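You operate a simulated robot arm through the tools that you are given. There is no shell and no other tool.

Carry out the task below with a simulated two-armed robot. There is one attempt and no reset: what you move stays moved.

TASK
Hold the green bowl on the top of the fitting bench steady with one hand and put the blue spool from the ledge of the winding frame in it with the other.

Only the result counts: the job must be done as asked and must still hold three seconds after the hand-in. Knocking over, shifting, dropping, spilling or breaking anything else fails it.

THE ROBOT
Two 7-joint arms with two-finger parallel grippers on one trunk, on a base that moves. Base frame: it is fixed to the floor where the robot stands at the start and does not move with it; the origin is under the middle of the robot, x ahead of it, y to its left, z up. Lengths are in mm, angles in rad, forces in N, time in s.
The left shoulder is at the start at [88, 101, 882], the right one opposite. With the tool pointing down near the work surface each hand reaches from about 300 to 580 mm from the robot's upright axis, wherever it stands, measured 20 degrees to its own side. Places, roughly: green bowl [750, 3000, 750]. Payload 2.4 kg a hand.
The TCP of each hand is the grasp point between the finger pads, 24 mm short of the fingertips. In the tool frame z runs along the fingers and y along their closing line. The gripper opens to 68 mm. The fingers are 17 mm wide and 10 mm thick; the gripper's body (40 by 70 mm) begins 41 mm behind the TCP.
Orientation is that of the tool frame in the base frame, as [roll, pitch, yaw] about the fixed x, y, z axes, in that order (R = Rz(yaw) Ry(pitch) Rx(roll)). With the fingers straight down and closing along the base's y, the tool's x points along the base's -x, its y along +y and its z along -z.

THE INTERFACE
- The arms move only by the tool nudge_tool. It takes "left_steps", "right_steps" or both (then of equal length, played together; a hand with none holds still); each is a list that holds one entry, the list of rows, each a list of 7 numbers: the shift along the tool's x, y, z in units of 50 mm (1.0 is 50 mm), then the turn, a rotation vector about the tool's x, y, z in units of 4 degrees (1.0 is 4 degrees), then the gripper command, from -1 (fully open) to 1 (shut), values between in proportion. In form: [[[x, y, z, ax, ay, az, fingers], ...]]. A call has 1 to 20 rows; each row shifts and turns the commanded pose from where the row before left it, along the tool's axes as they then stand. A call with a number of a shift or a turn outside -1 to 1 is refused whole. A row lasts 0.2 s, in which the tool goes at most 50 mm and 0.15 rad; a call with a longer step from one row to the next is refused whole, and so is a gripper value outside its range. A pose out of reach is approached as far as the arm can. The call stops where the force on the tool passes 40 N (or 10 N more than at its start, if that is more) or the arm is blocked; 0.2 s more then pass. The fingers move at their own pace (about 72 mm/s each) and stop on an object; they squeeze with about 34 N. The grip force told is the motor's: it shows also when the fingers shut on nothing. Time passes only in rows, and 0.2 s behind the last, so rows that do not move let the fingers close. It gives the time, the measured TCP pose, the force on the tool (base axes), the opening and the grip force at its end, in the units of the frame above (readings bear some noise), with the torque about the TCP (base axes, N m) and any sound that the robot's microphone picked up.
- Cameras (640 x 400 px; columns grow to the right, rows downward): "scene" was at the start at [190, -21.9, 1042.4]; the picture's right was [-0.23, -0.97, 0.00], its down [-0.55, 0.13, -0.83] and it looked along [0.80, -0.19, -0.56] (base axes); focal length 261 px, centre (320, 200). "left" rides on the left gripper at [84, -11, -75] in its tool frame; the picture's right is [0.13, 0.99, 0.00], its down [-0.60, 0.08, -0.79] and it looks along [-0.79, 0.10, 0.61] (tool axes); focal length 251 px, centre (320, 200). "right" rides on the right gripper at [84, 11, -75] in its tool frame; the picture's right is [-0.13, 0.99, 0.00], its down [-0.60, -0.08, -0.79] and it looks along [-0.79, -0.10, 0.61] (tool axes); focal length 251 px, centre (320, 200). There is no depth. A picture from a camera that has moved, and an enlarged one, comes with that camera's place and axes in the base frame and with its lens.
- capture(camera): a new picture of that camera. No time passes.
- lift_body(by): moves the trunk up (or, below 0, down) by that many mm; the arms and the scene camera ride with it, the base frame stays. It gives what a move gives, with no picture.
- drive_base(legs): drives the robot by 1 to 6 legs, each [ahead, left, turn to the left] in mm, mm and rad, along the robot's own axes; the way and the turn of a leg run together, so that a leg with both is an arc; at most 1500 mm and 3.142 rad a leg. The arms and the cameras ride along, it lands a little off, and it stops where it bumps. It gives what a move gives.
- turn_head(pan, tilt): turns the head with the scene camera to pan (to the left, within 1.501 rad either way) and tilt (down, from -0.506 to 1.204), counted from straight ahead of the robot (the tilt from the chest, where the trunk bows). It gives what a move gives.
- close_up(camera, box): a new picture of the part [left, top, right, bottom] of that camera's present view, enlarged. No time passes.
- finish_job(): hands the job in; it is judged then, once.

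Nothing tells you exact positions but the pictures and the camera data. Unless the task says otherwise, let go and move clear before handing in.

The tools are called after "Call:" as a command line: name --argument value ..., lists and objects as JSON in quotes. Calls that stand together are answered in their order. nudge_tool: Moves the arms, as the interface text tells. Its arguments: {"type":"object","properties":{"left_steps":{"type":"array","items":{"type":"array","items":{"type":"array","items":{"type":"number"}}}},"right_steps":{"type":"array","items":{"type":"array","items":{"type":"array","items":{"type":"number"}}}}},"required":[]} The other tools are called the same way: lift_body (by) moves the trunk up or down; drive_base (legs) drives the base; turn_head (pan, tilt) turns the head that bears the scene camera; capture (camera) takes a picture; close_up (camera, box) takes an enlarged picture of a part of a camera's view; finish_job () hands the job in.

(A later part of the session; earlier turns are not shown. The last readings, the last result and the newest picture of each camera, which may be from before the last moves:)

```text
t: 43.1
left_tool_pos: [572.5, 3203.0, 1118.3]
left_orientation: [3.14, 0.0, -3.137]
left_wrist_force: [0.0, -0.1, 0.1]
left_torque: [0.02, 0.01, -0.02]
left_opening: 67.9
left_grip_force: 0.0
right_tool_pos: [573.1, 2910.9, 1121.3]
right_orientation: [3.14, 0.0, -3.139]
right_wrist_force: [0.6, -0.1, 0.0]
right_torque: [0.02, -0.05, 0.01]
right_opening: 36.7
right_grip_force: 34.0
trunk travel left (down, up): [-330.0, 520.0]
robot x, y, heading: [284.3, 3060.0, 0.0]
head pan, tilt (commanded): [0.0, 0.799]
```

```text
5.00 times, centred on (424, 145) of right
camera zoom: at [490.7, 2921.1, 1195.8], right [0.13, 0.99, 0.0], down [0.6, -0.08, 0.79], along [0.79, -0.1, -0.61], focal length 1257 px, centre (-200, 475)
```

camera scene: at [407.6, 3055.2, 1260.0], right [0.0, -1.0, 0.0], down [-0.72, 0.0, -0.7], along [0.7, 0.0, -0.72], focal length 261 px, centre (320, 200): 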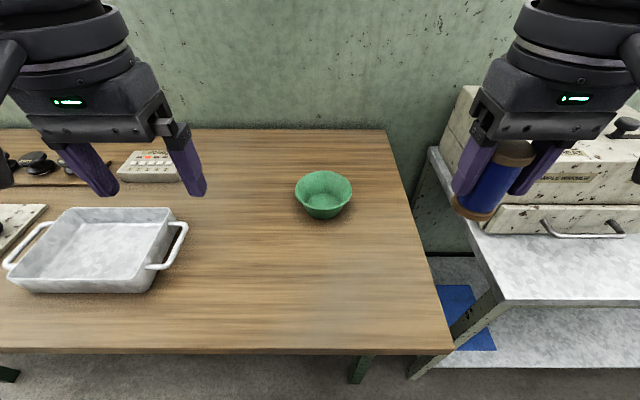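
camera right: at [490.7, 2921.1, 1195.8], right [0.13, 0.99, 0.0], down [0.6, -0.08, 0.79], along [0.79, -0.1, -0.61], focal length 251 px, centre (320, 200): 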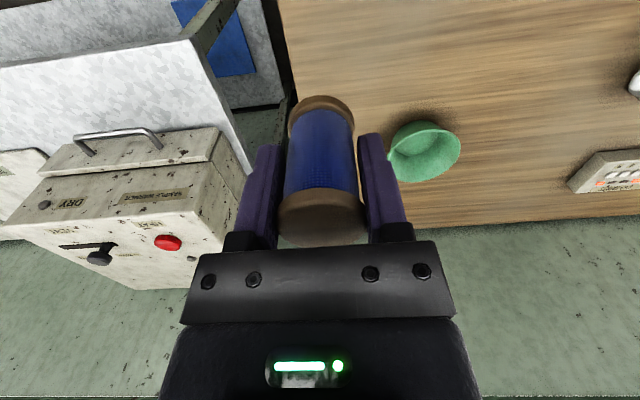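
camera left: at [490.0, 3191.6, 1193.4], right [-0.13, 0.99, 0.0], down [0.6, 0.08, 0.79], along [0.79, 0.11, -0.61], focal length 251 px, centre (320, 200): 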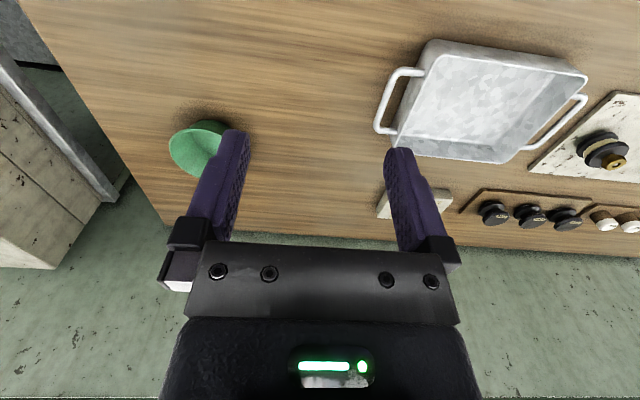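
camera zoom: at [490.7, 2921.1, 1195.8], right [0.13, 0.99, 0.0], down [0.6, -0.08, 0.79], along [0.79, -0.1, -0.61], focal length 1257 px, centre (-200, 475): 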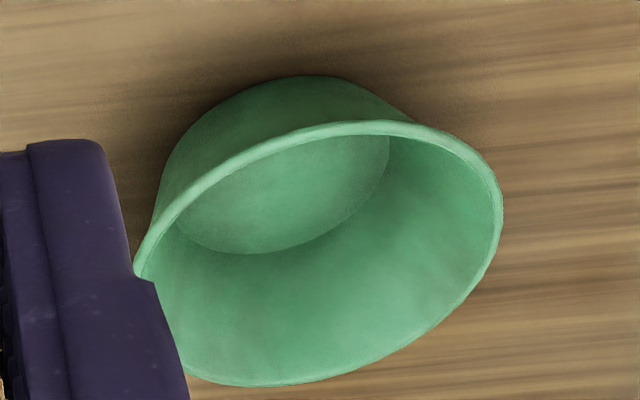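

I fix the bowl's rim centre at about [787, 3048, 898], with a rim radius of 57 mm and walls sloping about 20°. My plan is for the left hand to pinch the bowl's left wall, tilted 20° to match the slope. The right hand will then lower the spool from the right side. First I'll bring the left hand above the left rim.

Call:
nudge_tool --left_steps '[[[-0.3, -0.1, 0.1, 0, 0, 0, 0], [-0.54, -0.2, 0.3, 0, 0, 0, 0], [-0.54, -0.2, 0.3, 0, 0, 0, 0], [-0.54, -0.2, 0.3, 0, 0, 0, 0], [-0.54, -0.2, 0.3, 0, 0, 0, 0], [-0.54, -0.2, 0.3, 0, 0, 0, 0], [-0.54, -0.2, 0.3, 0, 0, 0, 0], [-0.54, -0.2, 0.3, 0, 0, 0, 0], [-0.21, -0.09, 0.16, 0, 0, 0, 0], [0, 0, 0, 1, 0, 0, 0], [0, 0, 0, 1, 0, 0, 0], [0, 0, 0, 1, 0, 0, 0], [0, 0, 0, 1, 0, 0, 0], [0, 0, 0, 1, 0, 0, 0], [0, 0, 0, 0, 0, 0, 0]]]'

Call:
capture --camera "left"

Call:
capture --camera "scene"

Call:
capture --camera "right"

```text
t: 46.3
left_tool_pos: [777.8, 3129.1, 999.8]
left_orientation: [-2.791, 0.0, -3.138]
left_wrist_force: [0.3, -0.6, -0.6]
left_torque: [-0.01, 0.01, 0.02]
left_opening: 33.9
left_grip_force: 0.0
left hand out of reach, approached as far as the arm can: row 9
right_tool_pos: [574.2, 2910.9, 1120.6]
right_orientation: [3.139, -0.001, -3.141]
right_wrist_force: [0.4, -0.7, 0.1]
right_torque: [0.01, 0.01, 0.0]
right_opening: 36.5
right_grip_force: 34.6
trunk travel left (down, up): [-330.0, 520.0]
robot x, y, heading: [288.4, 3051.6, -0.0]
head pan, tilt (commanded): [0.0, 0.799]
```

```text
taken
camera left: at [694.6, 3143.4, 1073.2], right [-0.13, 0.93, -0.34], down [0.6, 0.35, 0.72], along [0.79, -0.11, -0.61], focal length 251 px, centre (320, 200)
```

left: 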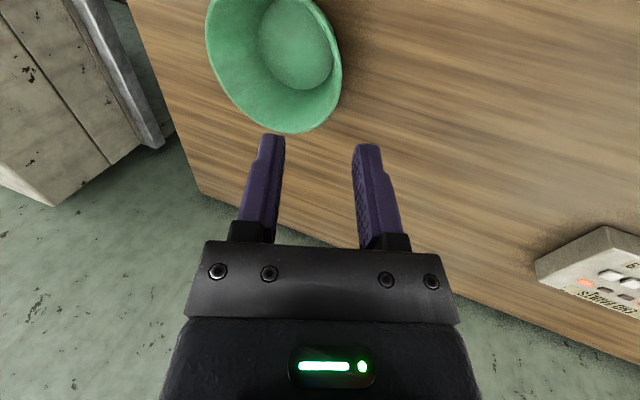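

```text
taken
camera scene: at [407.7, 3055.1, 1260.1], right [0.0, -1.0, 0.0], down [-0.72, 0.0, -0.7], along [0.7, 0.0, -0.72], focal length 261 px, centre (320, 200)
```

scene: 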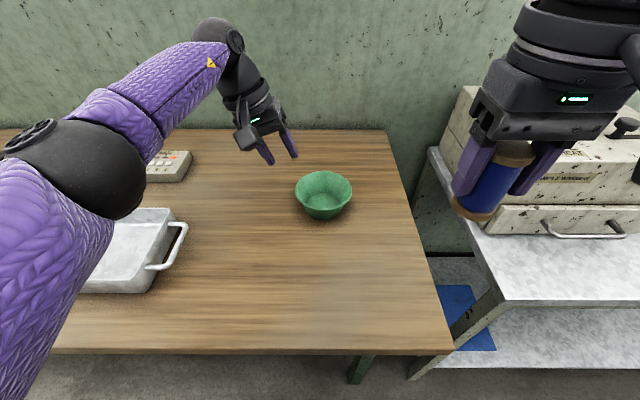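

```text
taken
camera right: at [490.8, 2921.1, 1195.8], right [0.13, 0.99, 0.0], down [0.6, -0.08, 0.79], along [0.79, -0.1, -0.61], focal length 251 px, centre (320, 200)
```

right: 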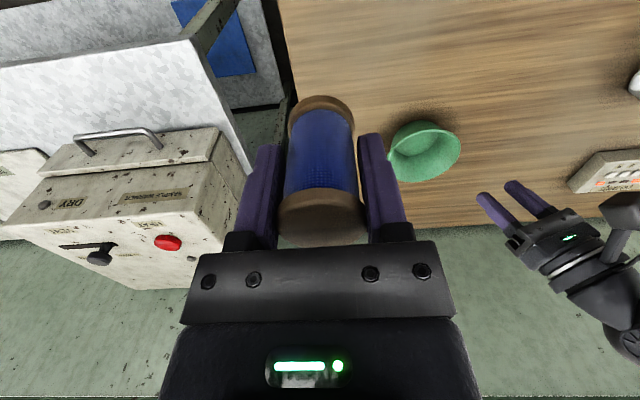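

The left hand reached [778, 3129, 1000] but hit the edge of its reach at that height. I'll move the base 45 mm closer for margin, since the hands are well above everything.

Call:
drive_base --legs '[[45, 0, 0]]'

Call:
capture --camera "left"

Call:
close_up --camera "scene" --box '[240, 130, 400, 230]'

```text
t: 47.2
left_tool_pos: [823.2, 3128.8, 999.3]
left_orientation: [-2.793, 0.002, -3.138]
left_wrist_force: [0.1, 0.5, 0.0]
left_torque: [0.0, 0.02, 0.0]
left_opening: 33.9
left_grip_force: 0.1
right_tool_pos: [619.4, 2911.2, 1120.5]
right_orientation: [3.14, -0.001, -3.141]
right_wrist_force: [0.0, 0.1, -0.3]
right_torque: [0.0, 0.02, -0.01]
right_opening: 36.7
right_grip_force: 33.6
trunk travel left (down, up): [-330.0, 520.0]
robot x, y, heading: [327.4, 3055.9, 0.006]
head pan, tilt (commanded): [0.0, 0.799]
```

```text
taken
camera left: at [740.3, 3143.6, 1073.0], right [-0.13, 0.93, -0.34], down [0.6, 0.35, 0.72], along [0.79, -0.11, -0.61], focal length 251 px, centre (320, 200)
```

left: 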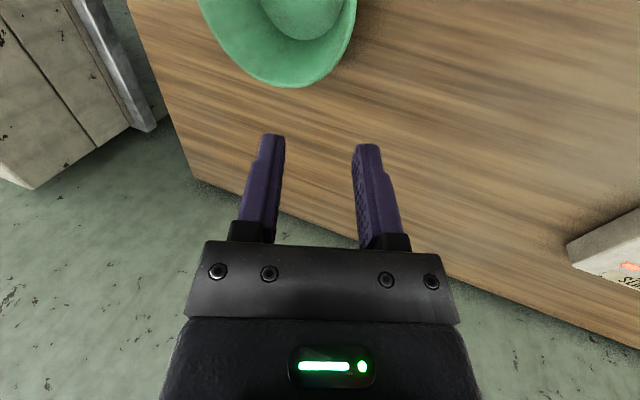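

```text
4.00 times, centred on (320, 180) of scene
camera zoom: at [453.5, 3055.3, 1260.0], right [0.0, -1.0, 0.0], down [-0.72, 0.0, -0.7], along [0.7, 0.0, -0.72], focal length 1045 px, centre (320, 280)
```

zoom: 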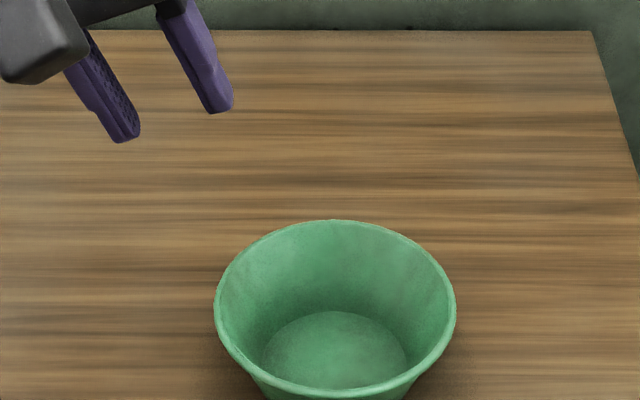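

I now have a second view of the bowl from the left camera. I'll zoom in on it to cross-check the rim position.

Call:
close_up --camera "left" --box '[190, 0, 382, 120]'

```text
3.33 times, centred on (286, 60) of left
camera zoom: at [740.3, 3143.6, 1073.0], right [-0.13, 0.93, -0.34], down [0.6, 0.35, 0.72], along [0.79, -0.11, -0.61], focal length 838 px, centre (433, 667)
```

zoom: 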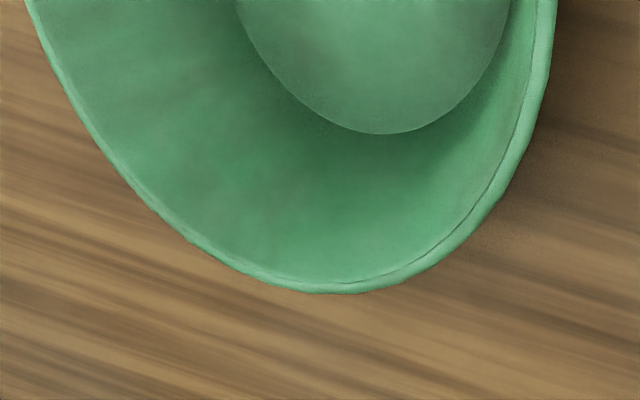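

Combining both cameras gives a rim centre near [791, 3052, 898] and a wall radius of about 55 mm. I'll bring the left hand in line with the left wall, about 60 mm back along the approach direction.

Call:
nudge_tool --left_steps '[[[0.16, 0.075, 0.1, 0, 0, 0, 0], [0.16, 0.075, 0.3, 0, 0, 0, 0], [0.16, 0.075, 0.3, 0, 0, 0, 0], [0.16, 0.075, 0.3, 0, 0, 0, 0], [0, 0, 0.1, 0, 0, 0, 0], [0, 0, 0, 0, 0, 0, 0]]]'

Call:
capture --camera "left"

Call:
close_up --camera "scene" --box '[240, 130, 400, 230]'

Call:
close_up --camera "right" --box '[360, 60, 600, 210]'

```text
t: 48.6
left_tool_pos: [791.0, 3125.5, 941.4]
left_orientation: [-2.792, 0.001, -3.135]
left_wrist_force: [0.2, -0.5, -0.2]
left_torque: [-0.02, -0.01, -0.01]
left_opening: 33.9
left_grip_force: 0.0
right_tool_pos: [619.0, 2909.7, 1121.7]
right_orientation: [3.139, 0.0, -3.139]
right_wrist_force: [0.8, -0.1, -1.5]
right_torque: [0.01, -0.02, 0.01]
right_opening: 36.2
right_grip_force: 34.2
trunk travel left (down, up): [-330.0, 520.0]
robot x, y, heading: [325.8, 3056.0, 0.002]
head pan, tilt (commanded): [0.0, 0.799]
```

```text
taken
camera left: at [707.8, 3139.1, 1016.1], right [-0.13, 0.93, -0.34], down [0.6, 0.35, 0.72], along [0.79, -0.11, -0.61], focal length 251 px, centre (320, 200)
```

left: 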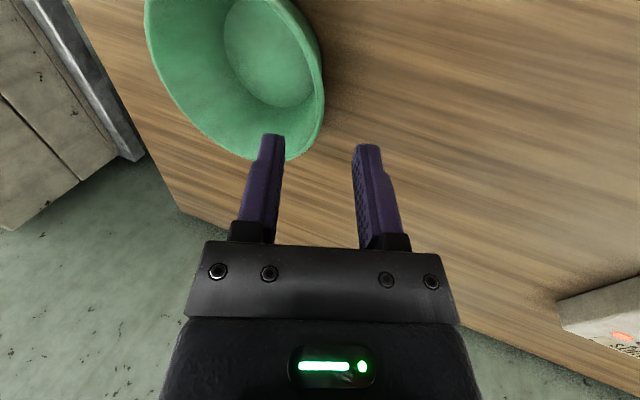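

```text
4.00 times, centred on (320, 180) of scene
camera zoom: at [452.9, 3055.3, 1260.1], right [0.0, -1.0, 0.0], down [-0.72, 0.0, -0.7], along [0.7, 0.0, -0.72], focal length 1045 px, centre (320, 280)
```

zoom: 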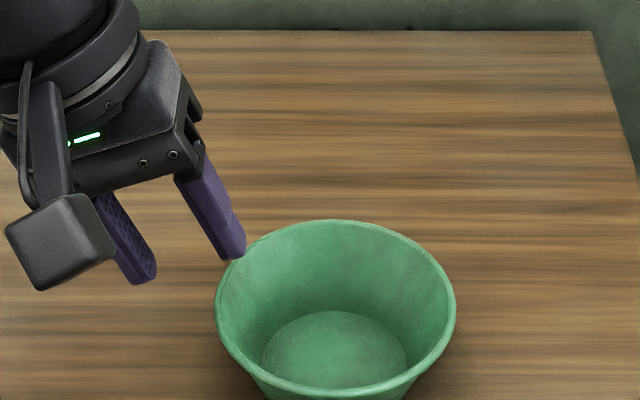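

```text
2.67 times, centred on (480, 135) of right
camera zoom: at [536.0, 2921.3, 1195.8], right [0.13, 0.99, 0.0], down [0.6, -0.08, 0.79], along [0.79, -0.1, -0.61], focal length 670 px, centre (-107, 373)
```

zoom: 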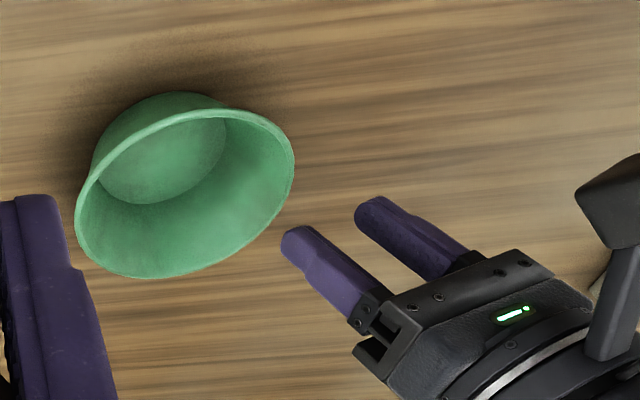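

The rim model matches the new left-camera view within a pixel or two. I'll narrow the left fingers to about 26 mm and advance along the tilted axis so they straddle the wall, stopping partway to check.

Call:
nudge_tool --left_steps '[[[0, -0.015, 0.1, 0, 0, 0, 0.235], [0, -0.015, 0.2, 0, 0, 0, 0.235], [0, 0, 0.2, 0, 0, 0, 0.235], [0, 0, 0.15, 0, 0, 0, 0.235], [0, 0, 0, 0, 0, 0, 0.235]]]'

Call:
capture --camera "left"

Call:
close_up --camera "scene" --box '[240, 150, 368, 230]'

Call:
close_up --camera "right" --box '[360, 60, 520, 160]'

```text
t: 49.8
left_tool_pos: [790.0, 3113.0, 911.8]
left_orientation: [-2.792, 0.001, -3.135]
left_wrist_force: [0.0, 0.1, 0.2]
left_torque: [-0.03, -0.02, 0.03]
left_opening: 26.1
left_grip_force: 0.0
right_tool_pos: [618.6, 2909.7, 1120.9]
right_orientation: [3.14, -0.001, -3.141]
right_wrist_force: [-0.9, 0.2, 0.6]
right_torque: [0.01, 0.02, -0.03]
right_opening: 36.5
right_grip_force: 34.2
trunk travel left (down, up): [-330.0, 520.0]
robot x, y, heading: [328.9, 3055.4, 0.008]
head pan, tilt (commanded): [0.0, 0.799]
```

```text
taken
camera left: at [708.1, 3126.4, 986.4], right [-0.13, 0.93, -0.34], down [0.6, 0.35, 0.72], along [0.79, -0.11, -0.61], focal length 251 px, centre (320, 200)
```

left: 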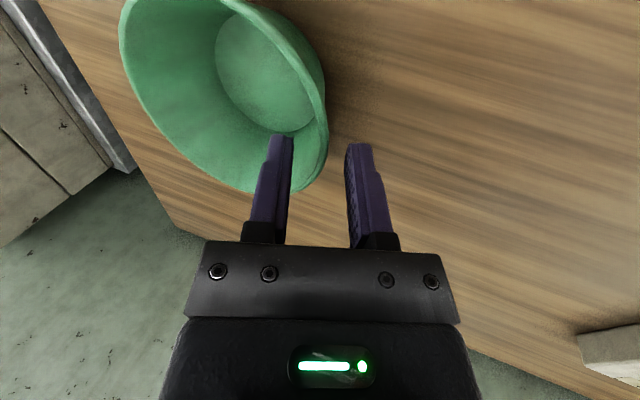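

```text
5.00 times, centred on (304, 190) of scene
camera zoom: at [452.9, 3055.3, 1260.1], right [0.0, -1.0, 0.0], down [-0.72, 0.0, -0.7], along [0.7, 0.0, -0.72], focal length 1306 px, centre (400, 250)
```

zoom: 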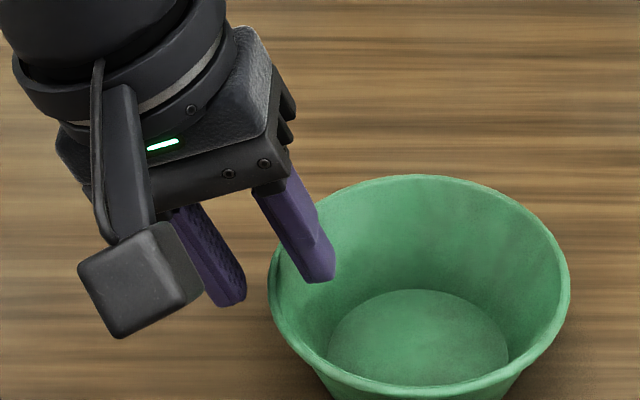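

```text
4.00 times, centred on (440, 110) of right
camera zoom: at [536.0, 2921.3, 1195.8], right [0.13, 0.99, 0.0], down [0.6, -0.08, 0.79], along [0.79, -0.1, -0.61], focal length 1006 px, centre (-160, 560)
```

zoom: 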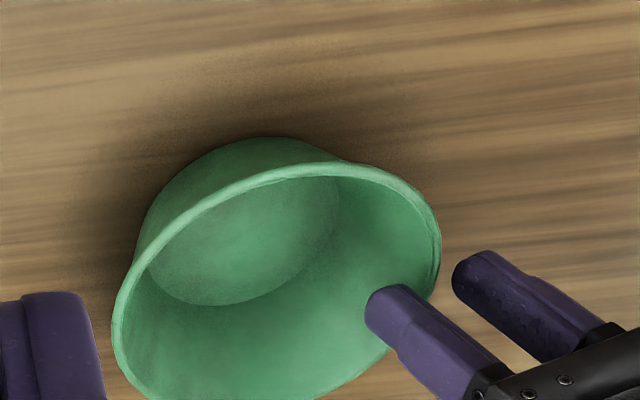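

The rim sits between the left fingers, about 2 mm off-centre. I'll correct that, advance the last 21 mm, and close in small steps.

Call:
nudge_tool --left_steps '[[[0, 0.035, 0.15, 0, 0, 0, 0.235], [0, 0, 0.15, 0, 0, 0, 0.235], [0, 0, 0.12, 0, 0, 0, 0.235], [0, 0, 0, 0, 0, 0, 0.235]]]'

Call:
capture --camera "left"

Call:
close_up --camera "left" --box '[240, 100, 400, 200]'

Call:
close_up --camera "right" --box '[360, 60, 520, 160]'

```text
t: 50.8
left_tool_pos: [791.3, 3106.8, 891.4]
left_orientation: [-2.793, -0.001, -3.137]
left_wrist_force: [-0.6, -0.1, 0.1]
left_torque: [0.03, 0.0, 0.01]
left_opening: 25.9
left_grip_force: 0.1
right_tool_pos: [618.2, 2910.3, 1120.7]
right_orientation: [3.139, -0.001, -3.139]
right_wrist_force: [-0.6, 0.4, -0.7]
right_torque: [0.04, -0.03, 0.0]
right_opening: 36.6
right_grip_force: 34.5
trunk travel left (down, up): [-330.0, 520.0]
robot x, y, heading: [326.1, 3057.0, 0.004]
head pan, tilt (commanded): [0.0, 0.799]
```

```text
taken
camera left: at [707.9, 3120.5, 965.8], right [-0.13, 0.93, -0.34], down [0.6, 0.35, 0.72], along [0.79, -0.11, -0.61], focal length 251 px, centre (320, 200)
```

left: 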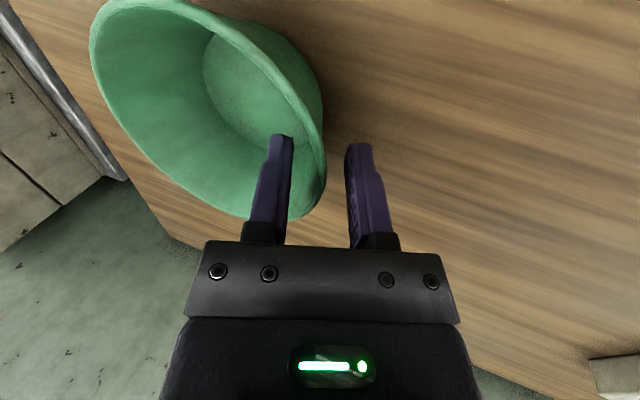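

```text
4.00 times, centred on (320, 150) of left
camera zoom: at [707.9, 3120.5, 965.8], right [-0.13, 0.93, -0.34], down [0.6, 0.35, 0.72], along [0.79, -0.11, -0.61], focal length 1006 px, centre (320, 400)
```

zoom: 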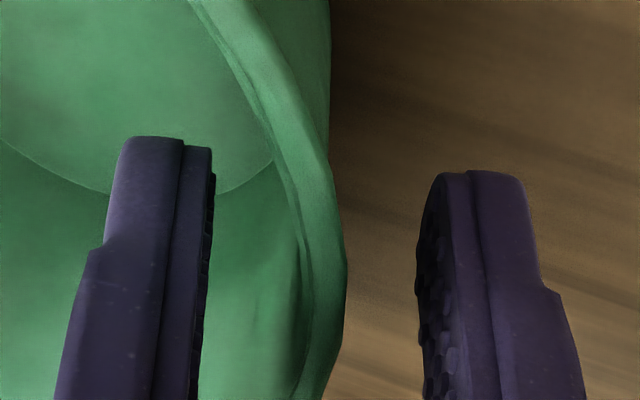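

```text
4.00 times, centred on (440, 110) of right
camera zoom: at [536.0, 2921.3, 1195.8], right [0.13, 0.99, 0.0], down [0.6, -0.08, 0.79], along [0.79, -0.1, -0.61], focal length 1006 px, centre (-160, 560)
```

zoom: 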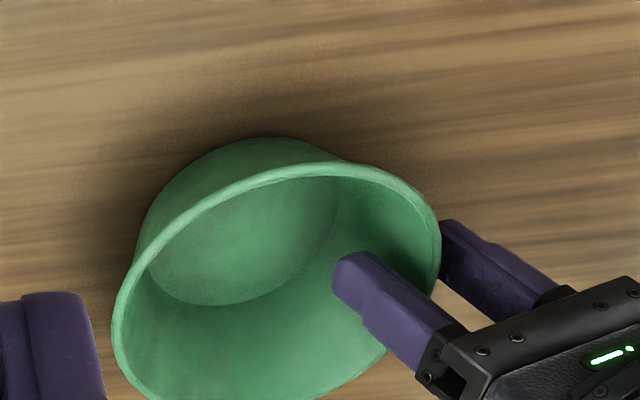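

The wall is centred between the left fingers to about 1 mm, so I'll close gently now.

Call:
nudge_tool --left_steps '[[[0, 0.02, 0, 0, 0, 0, 0.4], [0, 0, 0, 0, 0, 0, 0.55], [0, 0, 0, 0, 0, 0, 0.65], [0, 0, 0, 0, 0, 0, 0.73], [0, 0, 0, 0, 0, 0, 0.8], [0, 0, 0, 0, 0, 0, 0.86], [0, 0, 0, 0, 0, 0, 0.92], [0, 0, 0, 0, 0, 0, 1], [0, 0, 0, 0, 0, 0, 1]]]'

Call:
capture --camera "left"

Call:
close_up --camera "scene" --box '[240, 150, 368, 230]'

Call:
close_up --camera "right" --box '[360, 60, 520, 160]'

```text
t: 52.8
left_tool_pos: [791.5, 3108.3, 891.4]
left_orientation: [-2.793, -0.001, -3.136]
left_wrist_force: [-0.3, 0.2, 0.1]
left_torque: [0.04, 0.01, 0.0]
left_opening: 4.9
left_grip_force: 27.8
right_tool_pos: [618.6, 2910.8, 1121.6]
right_orientation: [3.14, -0.003, -3.139]
right_wrist_force: [-0.3, -0.3, 0.3]
right_torque: [0.0, -0.02, 0.01]
right_opening: 36.6
right_grip_force: 34.0
trunk travel left (down, up): [-330.0, 520.0]
robot x, y, heading: [327.5, 3055.5, 0.005]
head pan, tilt (commanded): [0.0, 0.799]
```

```text
taken
camera left: at [708.0, 3121.6, 965.6], right [-0.13, 0.93, -0.34], down [0.6, 0.35, 0.72], along [0.79, -0.11, -0.61], focal length 251 px, centre (320, 200)
```

left: 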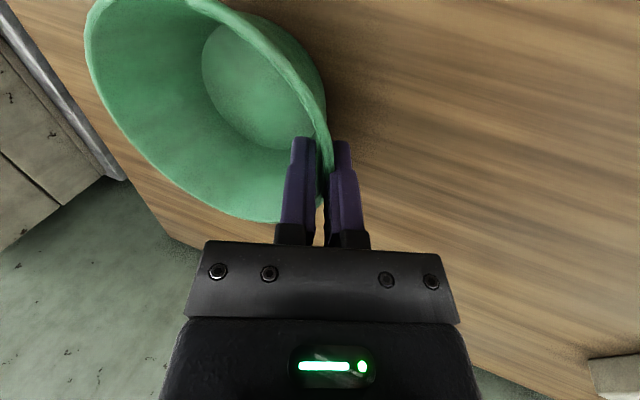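

```text
5.00 times, centred on (304, 190) of scene
camera zoom: at [452.9, 3055.3, 1260.1], right [0.0, -1.0, 0.0], down [-0.72, 0.0, -0.7], along [0.7, 0.0, -0.72], focal length 1306 px, centre (400, 250)
```

zoom: 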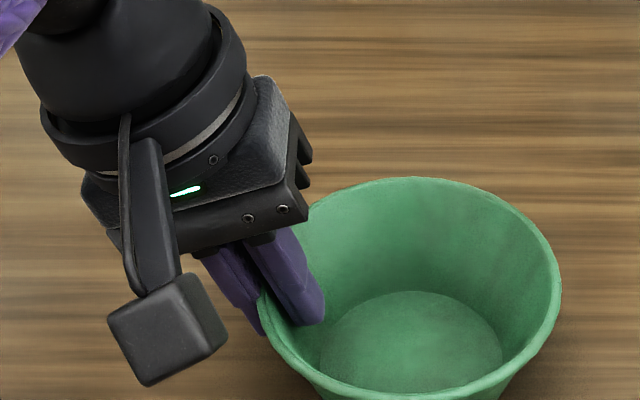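

```text
4.00 times, centred on (440, 110) of right
camera zoom: at [536.1, 2921.3, 1195.8], right [0.13, 0.99, 0.0], down [0.6, -0.08, 0.79], along [0.79, -0.1, -0.61], focal length 1006 px, centre (-160, 560)
```

zoom: 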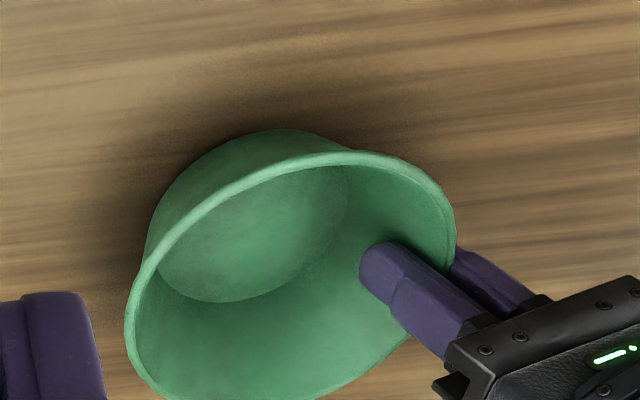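

The left fingers hold the wall at 4.9 mm and 28 N. The bowl seems to have shifted or tipped by a few millimetres, so I'll look closely before going on.

Call:
close_up --camera "scene" --box '[272, 160, 368, 240]'

Call:
close_up --camera "right" --box '[370, 80, 498, 170]'

Call:
close_up --camera "left" --box '[70, 0, 390, 230]'

```text
5.00 times, centred on (320, 200) of scene
camera zoom: at [452.9, 3055.3, 1260.1], right [0.0, -1.0, 0.0], down [-0.72, 0.0, -0.7], along [0.7, 0.0, -0.72], focal length 1306 px, centre (320, 200)
```

zoom: 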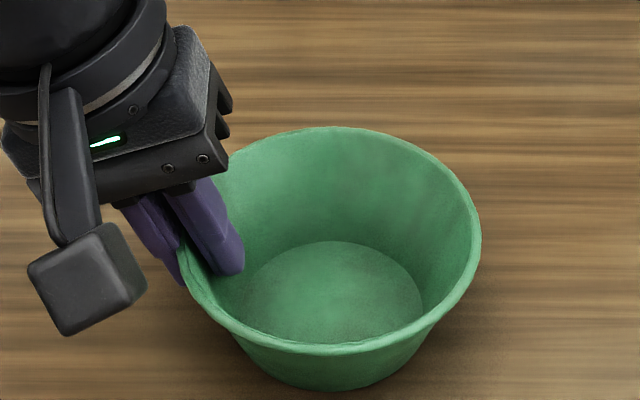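

```text
4.44 times, centred on (434, 125) of right
camera zoom: at [536.1, 2921.3, 1195.8], right [0.13, 0.99, 0.0], down [0.6, -0.08, 0.79], along [0.79, -0.1, -0.61], focal length 1118 px, centre (-187, 533)
```

zoom: 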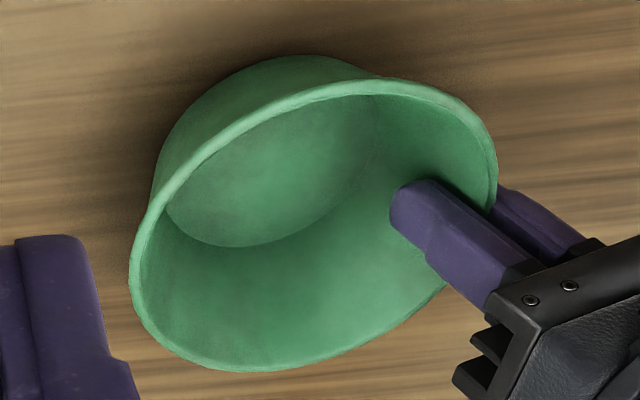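

```text
1.74 times, centred on (230, 115) of left
camera zoom: at [708.0, 3121.6, 965.6], right [-0.13, 0.93, -0.34], down [0.6, 0.35, 0.72], along [0.79, -0.11, -0.61], focal length 437 px, centre (476, 348)
```

zoom: 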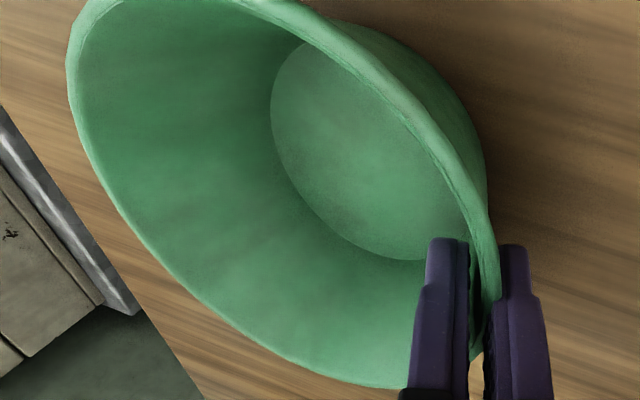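

The bowl moved only about 3–4 mm as the fingers seated. It stands on the bench and is held firmly. Next is the right hand: I'll check the space to the right (oven, elbow) before turning it.

Call:
turn_head --pan -0.6 --tilt 0.6

Call:
capture --camera "scene"

```text
t: 53.8
left_tool_pos: [791.7, 3107.5, 892.4]
left_orientation: [-2.791, 0.0, -3.136]
left_wrist_force: [-0.1, 0.0, 0.5]
left_torque: [0.05, -0.01, -0.01]
left_opening: 4.7
left_grip_force: 27.7
right_tool_pos: [619.4, 2911.2, 1120.8]
right_orientation: [3.141, -0.003, -3.14]
right_wrist_force: [-0.5, 0.1, -0.4]
right_torque: [0.01, 0.03, 0.0]
right_opening: 36.6
right_grip_force: 34.1
trunk travel left (down, up): [-330.0, 520.0]
robot x, y, heading: [324.9, 3057.6, 0.001]
head pan, tilt (commanded): [-0.6, 0.6]
```

```text
taken
camera scene: at [445.4, 3005.4, 1276.9], right [-0.56, -0.83, 0.0], down [-0.47, 0.32, -0.82], along [0.68, -0.46, -0.57], focal length 261 px, centre (320, 200)
```

scene: 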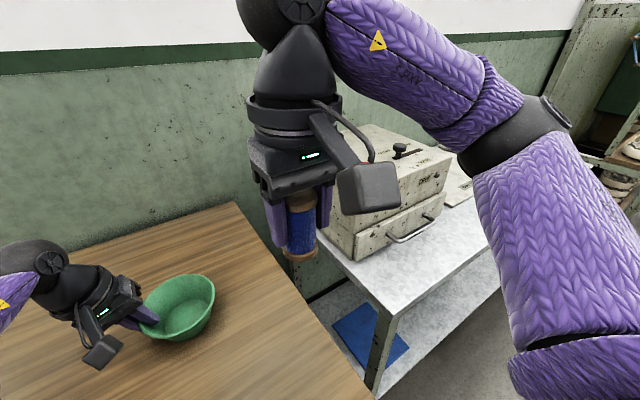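

The right elbow rides at about z ≈ 1180, above the oven, so there is room to work. I'll move the right hand a little left and begin turning it about its axis, so that its fingers close along x and its camera faces away from the left hand.

Call:
nudge_tool --right_steps '[[[-0.2, 0.3, 0, 0, 0, 0, 1], [-0.4, 0.4, 0, 0, 0, 0, 1], [-0.4, 0.3, 0, 0, 0, 0, 1], [0, 0, 0, 0, 0, -1, 1], [0, 0, 0, 0, 0, -1, 1], [0, 0, 0, 0, 0, -1, 1], [0, 0, 0, 0, 0, -1, 1], [0, 0, 0, 0, 0, -1, 1], [0, 0, 0, 0, 0, -1, 1], [0, 0, 0, 0, 0, -1, 1], [0, 0, 0, 0, 0, -1, 1], [0, 0, 0, 0, 0, -1, 1], [0, 0, 0, 0, 0, -1, 1], [0, 0, 0, 0, 0, -1, 1], [0, 0, 0, 0, 0, 0, 1]]]'

Call:
capture --camera "scene"

Call:
capture --camera "right"

```text
t: 57.0
left_tool_pos: [791.3, 3108.4, 891.3]
left_orientation: [-2.793, 0.001, -3.136]
left_wrist_force: [0.6, 0.7, 0.0]
left_torque: [0.01, -0.02, -0.02]
left_opening: 4.8
left_grip_force: 26.8
right_tool_pos: [669.5, 2961.4, 1121.4]
right_orientation: [3.14, 0.0, -2.373]
right_wrist_force: [-0.9, 0.1, -0.6]
right_torque: [-0.04, -0.01, -0.02]
right_opening: 36.7
right_grip_force: 33.6
trunk travel left (down, up): [-330.0, 520.0]
robot x, y, heading: [328.9, 3055.1, 0.004]
head pan, tilt (commanded): [-0.6, 0.6]
```

```text
taken
camera scene: at [445.4, 3005.4, 1276.9], right [-0.56, -0.83, 0.0], down [-0.47, 0.32, -0.82], along [0.68, -0.46, -0.57], focal length 261 px, centre (320, 200)
```

scene: 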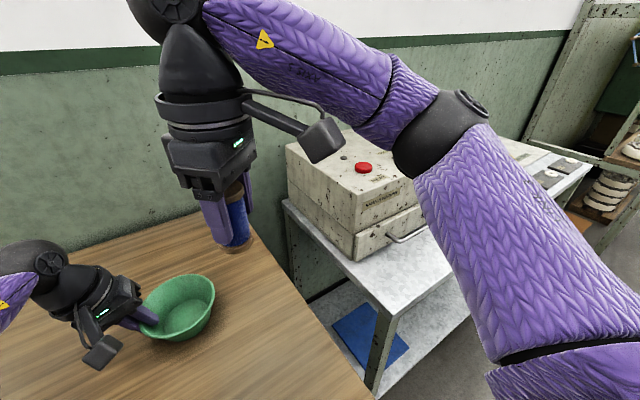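

```text
taken
camera right: at [602.1, 2910.1, 1195.9], right [-0.6, 0.8, 0.0], down [0.49, 0.36, 0.79], along [0.64, 0.48, -0.61], focal length 251 px, centre (320, 200)
```

right: 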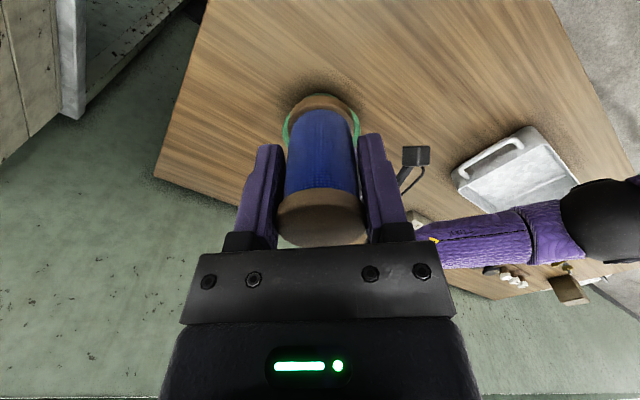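

The turn is working, with 44° done and no limits reached. I'll finish the 90° turn and then lean the hand 12° away from the left hand.

Call:
nudge_tool --right_steps '[[[0, 0, 0, 0, 0, -1, 1], [0, 0, 0, 0, 0, -1, 1], [0, 0, 0, 0, 0, -1, 1], [0, 0, 0, 0, 0, -1, 1], [0, 0, 0, 0, 0, -1, 1], [0, 0, 0, 0, 0, -1, 1], [0, 0, 0, 0, 0, -1, 1], [0, 0, 0, 0, 0, -1, 1], [0, 0, 0, 0, 0, -1, 1], [0, 0, 0, 0, 0, -1, 1], [0, 0, 0, 0, 0, -1, 1], [0, 0, 0, 0, 0, -0.5, 1], [0, 0, 0, 0, -1, 0, 1], [0, 0, 0, 0, -1, 0, 1], [0, 0, 0, 0, -1, 0, 1], [0, 0, 0, 0, 0, 0, 1]]]'

Call:
turn_head --pan -0.15 --tilt 0.7

Call:
capture --camera "scene"

Call:
capture --camera "right"

```text
t: 60.4
left_tool_pos: [790.5, 3107.5, 891.4]
left_orientation: [-2.792, -0.001, -3.136]
left_wrist_force: [0.1, 1.0, 0.9]
left_torque: [0.05, -0.02, -0.02]
left_opening: 4.6
left_grip_force: 27.9
right_tool_pos: [588.6, 3000.7, 1099.0]
right_orientation: [3.138, 0.212, -1.568]
right_wrist_force: [-0.4, -0.7, -0.8]
right_torque: [0.02, -0.01, -0.01]
right_opening: 36.3
right_grip_force: 34.0
right hand out of reach, approached as far as the arm can: row 5, 6, 7, 8, 9, 10, 11, 12
trunk travel left (down, up): [-330.0, 520.0]
robot x, y, heading: [328.0, 3055.2, 0.002]
head pan, tilt (commanded): [-0.6, 0.6]
```

```text
t: 61.3
left_tool_pos: [790.8, 3106.7, 891.6]
left_orientation: [-2.793, 0.0, -3.138]
left_wrist_force: [0.2, 0.9, -0.9]
left_torque: [0.03, 0.0, -0.02]
left_opening: 4.9
left_grip_force: 28.6
right_tool_pos: [589.0, 2999.4, 1099.6]
right_orientation: [3.14, 0.212, -1.567]
right_wrist_force: [-0.6, 0.1, -0.2]
right_torque: [0.03, 0.02, -0.01]
right_opening: 36.7
right_grip_force: 33.6
trunk travel left (down, up): [-330.0, 520.0]
robot x, y, heading: [328.0, 3058.9, 0.007]
head pan, tilt (commanded): [-0.15, 0.7]
```

```text
taken
camera scene: at [456.3, 3042.6, 1268.3], right [-0.15, -0.99, 0.0], down [-0.64, 0.09, -0.76], along [0.76, -0.11, -0.64], focal length 261 px, centre (320, 200)
```

scene: 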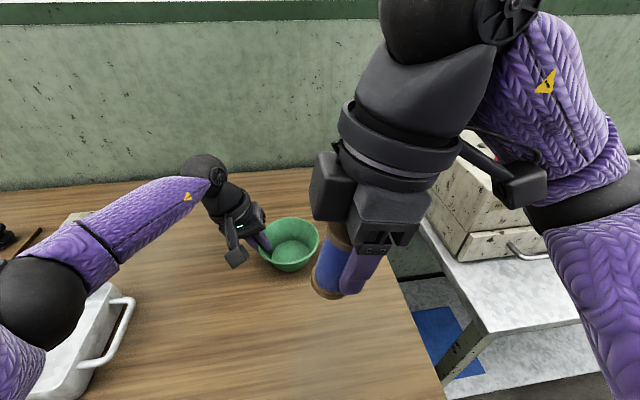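

```text
taken
camera right: at [579.0, 2901.9, 1155.0], right [-0.99, 0.12, 0.03], down [0.08, 0.42, 0.9], along [0.1, 0.9, -0.43], focal length 251 px, centre (320, 200)
```

right: 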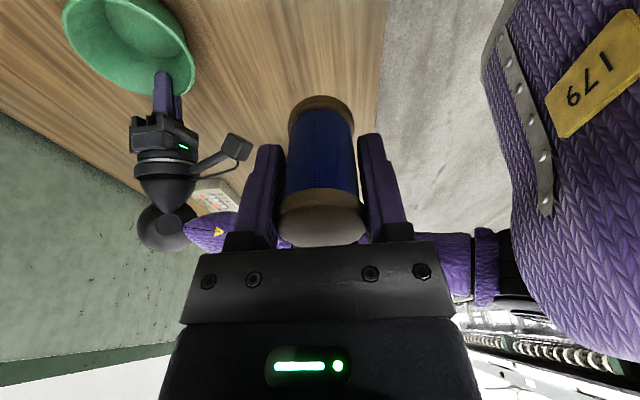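

The orientation is right, but the hand drifted back to x ≈ 589 because that pose was out of reach at that height. Reach should improve lower down, so I'll move it forward and down toward the bowl in small steps and watch for reach flags.

Call:
nudge_tool --right_steps '[[[0, -0.2, 0.4, 0, 0, 0, 1], [0, -0.3, 0.4, 0, 0, 0, 1], [0, -0.4, 0.3, 0, 0, 0, 1], [0, -0.4, 0.2, 0, 0, 0, 1], [0, -0.4, 0.1, 0, 0, 0, 1], [0, 0, 0, 0, 0, 0, 1]]]'

Call:
capture --camera "scene"

Call:
capture --camera "right"

```text
t: 62.7
left_tool_pos: [790.8, 3108.1, 892.2]
left_orientation: [-2.794, -0.001, -3.136]
left_wrist_force: [-0.4, -0.8, 0.0]
left_torque: [0.04, 0.02, -0.02]
left_opening: 4.8
left_grip_force: 28.2
right_tool_pos: [595.3, 3024.7, 1052.6]
right_orientation: [3.14, 0.211, -1.572]
right_wrist_force: [-0.4, 0.2, -0.9]
right_torque: [0.02, -0.01, 0.02]
right_opening: 36.7
right_grip_force: 34.3
right hand out of reach, approached as far as the arm can: row 1, 2, 3, 4, 5
trunk travel left (down, up): [-330.0, 520.0]
robot x, y, heading: [326.6, 3058.1, 0.008]
head pan, tilt (commanded): [-0.15, 0.7]
```

```text
taken
camera scene: at [456.3, 3042.7, 1268.3], right [-0.15, -0.99, 0.0], down [-0.64, 0.09, -0.76], along [0.76, -0.11, -0.64], focal length 261 px, centre (320, 200)
```

scene: 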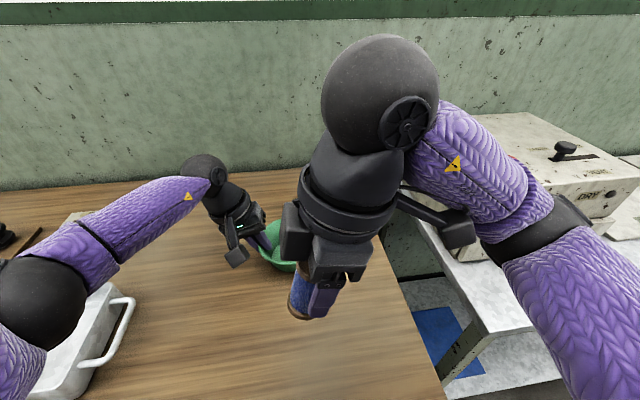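

```text
taken
camera right: at [586.7, 2927.3, 1107.9], right [-0.99, 0.13, 0.03], down [0.08, 0.42, 0.9], along [0.1, 0.9, -0.43], focal length 251 px, centre (320, 200)
```

right: 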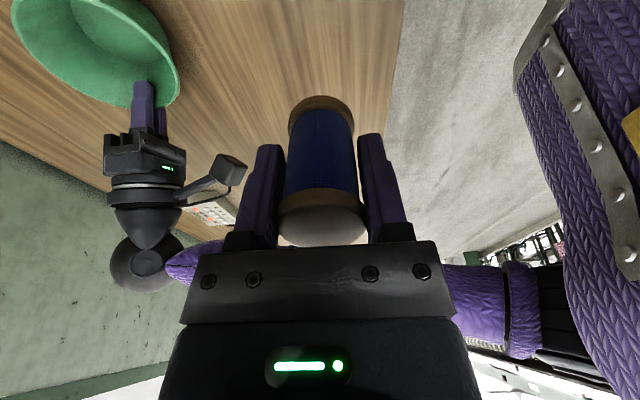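

The 90° turn is at a joint limit and won't let the hand move forward, but 45° was fine earlier. I'll turn back to about 45°, keep the 12° lean, and then try moving forward.

Call:
nudge_tool --right_steps '[[[0, 0, 0, 0, 0, 1, 1], [0, 0, 0, 0, 0, 1, 1], [0, 0, 0, 0, 0, 1, 1], [0, 0, 0, 0, 0, 1, 1], [0, 0, 0, 0, 0, 1, 1], [0, 0, 0, 0, 0, 1, 1], [0, 0, 0, 0, 0, 1, 1], [0, 0, 0, 0, 0, 1, 1], [0, 0, 0, 0, 0, 1, 1], [0, 0, 0, 0, 0, 1, 1], [0, 0, 0, 0, 0, 1, 1], [0, 0, 0, 0, 0, 1, 1], [0, 0, 0, 0, 0, 0, 1]]]'

Call:
capture --camera "scene"

Call:
capture --camera "right"

```text
t: 65.5
left_tool_pos: [790.3, 3107.5, 891.3]
left_orientation: [-2.792, 0.0, -3.137]
left_wrist_force: [-0.1, 0.1, -0.6]
left_torque: [0.0, -0.01, 0.01]
left_opening: 4.5
left_grip_force: 27.3
right_tool_pos: [596.4, 3026.3, 1053.5]
right_orientation: [2.983, 0.14, -2.419]
right_wrist_force: [-0.9, 0.7, -0.7]
right_torque: [-0.01, 0.0, 0.01]
right_opening: 36.7
right_grip_force: 34.1
trunk travel left (down, up): [-330.0, 520.0]
robot x, y, heading: [328.1, 3055.0, 0.009]
head pan, tilt (commanded): [-0.15, 0.7]
```

```text
taken
camera scene: at [456.3, 3042.7, 1268.3], right [-0.15, -0.99, 0.0], down [-0.64, 0.09, -0.76], along [0.76, -0.11, -0.64], focal length 261 px, centre (320, 200)
```

scene: 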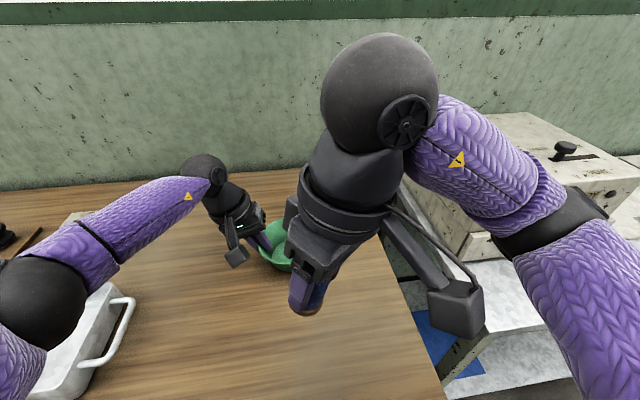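

```text
taken
camera right: at [528.2, 2962.6, 1115.9], right [-0.57, 0.8, 0.17], down [0.5, 0.17, 0.85], along [0.65, 0.57, -0.5], focal length 251 px, centre (320, 200)
```

right: 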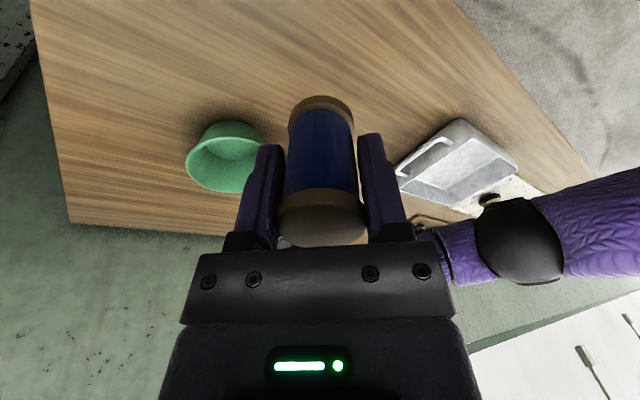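

The 45° turn with the lean holds, and z' points down with a 12° slant toward the bowl. Now I'll move forward toward the spot above the bowl.

Call:
nudge_tool --right_steps '[[[-0.2, -0.2, 0.1, 0, 0, 0, 1], [-0.35, -0.4, 0.13, 0, 0, 0, 1], [-0.35, -0.4, 0.13, 0, 0, 0, 1], [-0.35, -0.4, 0.13, 0, 0, 0, 1], [0, 0, 0, 0, 0, 0, 1]]]'

Call:
capture --camera "scene"

Call:
capture --camera "right"

```text
t: 66.7
left_tool_pos: [791.6, 3107.7, 891.0]
left_orientation: [-2.792, -0.001, -3.136]
left_wrist_force: [-0.5, 0.0, -0.4]
left_torque: [0.03, 0.04, 0.0]
left_opening: 4.7
left_grip_force: 28.5
right_tool_pos: [691.3, 3019.9, 1026.1]
right_orientation: [2.984, 0.139, -2.42]
right_wrist_force: [-0.3, 0.0, -1.0]
right_torque: [0.0, 0.03, 0.01]
right_opening: 36.6
right_grip_force: 34.0
trunk travel left (down, up): [-330.0, 520.0]
robot x, y, heading: [329.6, 3057.9, 0.003]
head pan, tilt (commanded): [-0.15, 0.7]
```

```text
taken
camera scene: at [456.4, 3042.7, 1268.3], right [-0.15, -0.99, 0.0], down [-0.64, 0.09, -0.76], along [0.76, -0.11, -0.64], focal length 261 px, centre (320, 200)
```

scene: 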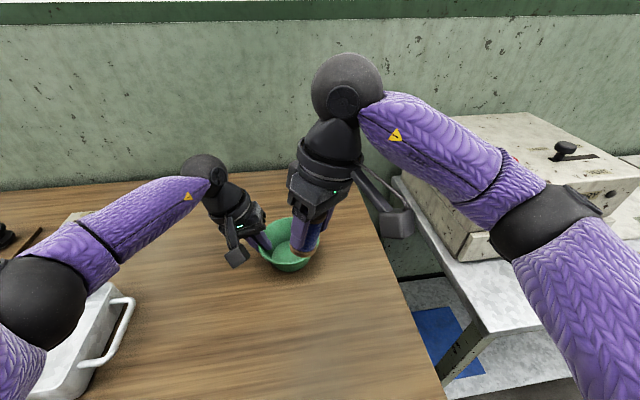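

```text
taken
camera right: at [621.6, 2957.2, 1089.7], right [-0.57, 0.8, 0.17], down [0.5, 0.17, 0.85], along [0.65, 0.57, -0.5], focal length 251 px, centre (320, 200)
```

right: 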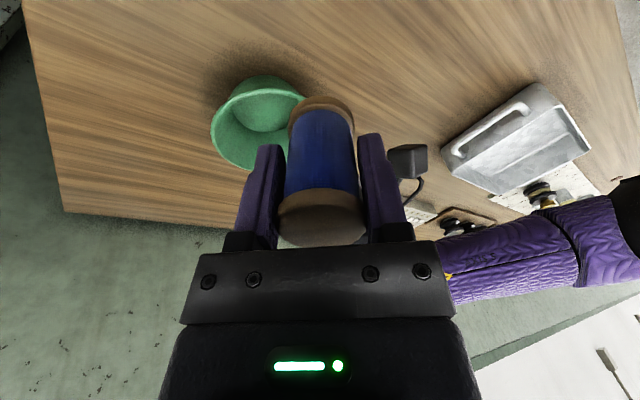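

That motion was accurate, with no reach flags, and the elbow stays clear of the oven. I'll continue to about 100 mm above the final pose, directly over the bowl.

Call:
nudge_tool --right_steps '[[[-0.345, -0.35, 0.178, 0, 0, 0, 1], [-0.345, -0.35, 0.178, 0, 0, 0, 1], [-0.345, -0.35, 0.178, 0, 0, 0, 1], [-0.345, -0.35, 0.178, 0, 0, 0, 1], [0, 0, 0, 0, 0, 0, 1]]]'

Call:
capture --camera "scene"

Call:
capture --camera "right"

Call:
capture --camera "left"

```text
t: 67.9
left_tool_pos: [791.1, 3107.8, 891.5]
left_orientation: [-2.793, 0.001, -3.136]
left_wrist_force: [0.4, 0.0, 1.1]
left_torque: [0.01, 0.04, 0.0]
left_opening: 4.7
left_grip_force: 27.9
right_tool_pos: [771.6, 3021.4, 996.7]
right_orientation: [2.984, 0.139, -2.424]
right_wrist_force: [0.6, 0.2, -0.9]
right_torque: [0.0, 0.01, -0.01]
right_opening: 36.5
right_grip_force: 34.0
right hand out of reach, approached as far as the arm can: row 4
trunk travel left (down, up): [-330.0, 520.0]
robot x, y, heading: [325.8, 3055.7, 0.003]
head pan, tilt (commanded): [-0.15, 0.7]
```

```text
taken
camera scene: at [456.3, 3042.7, 1268.3], right [-0.15, -0.99, 0.0], down [-0.64, 0.09, -0.76], along [0.76, -0.11, -0.64], focal length 261 px, centre (320, 200)
```

scene: 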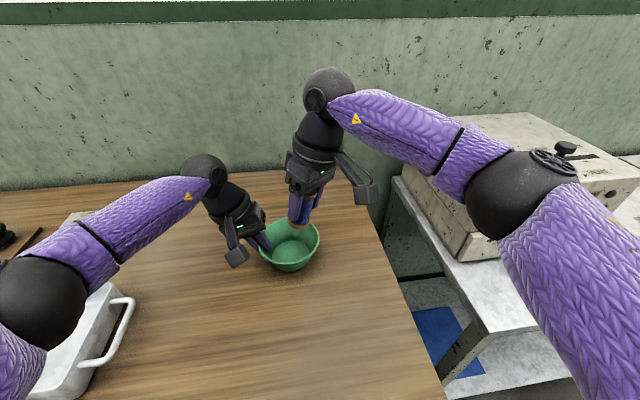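

```text
taken
camera right: at [702.5, 2958.8, 1059.9], right [-0.56, 0.81, 0.17], down [0.5, 0.17, 0.85], along [0.65, 0.57, -0.5], focal length 251 px, centre (320, 200)
```

right: 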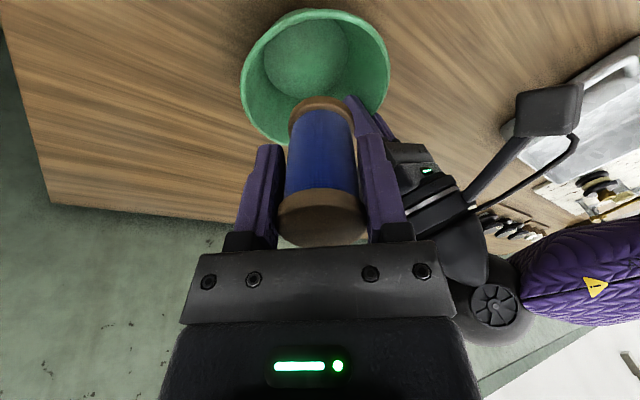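

```text
taken
camera left: at [708.1, 3121.6, 965.6], right [-0.13, 0.93, -0.34], down [0.6, 0.35, 0.72], along [0.79, -0.11, -0.61], focal length 251 px, centre (320, 200)
```

left: 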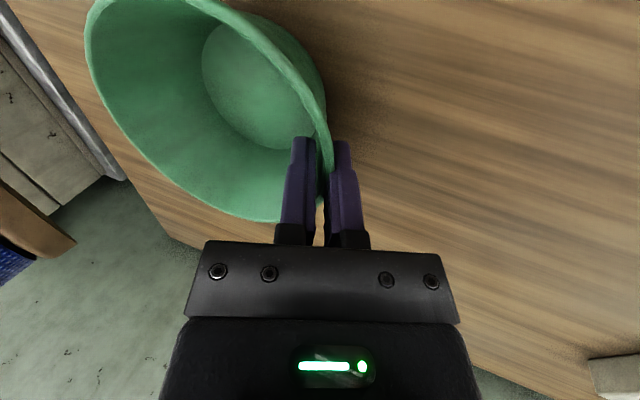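

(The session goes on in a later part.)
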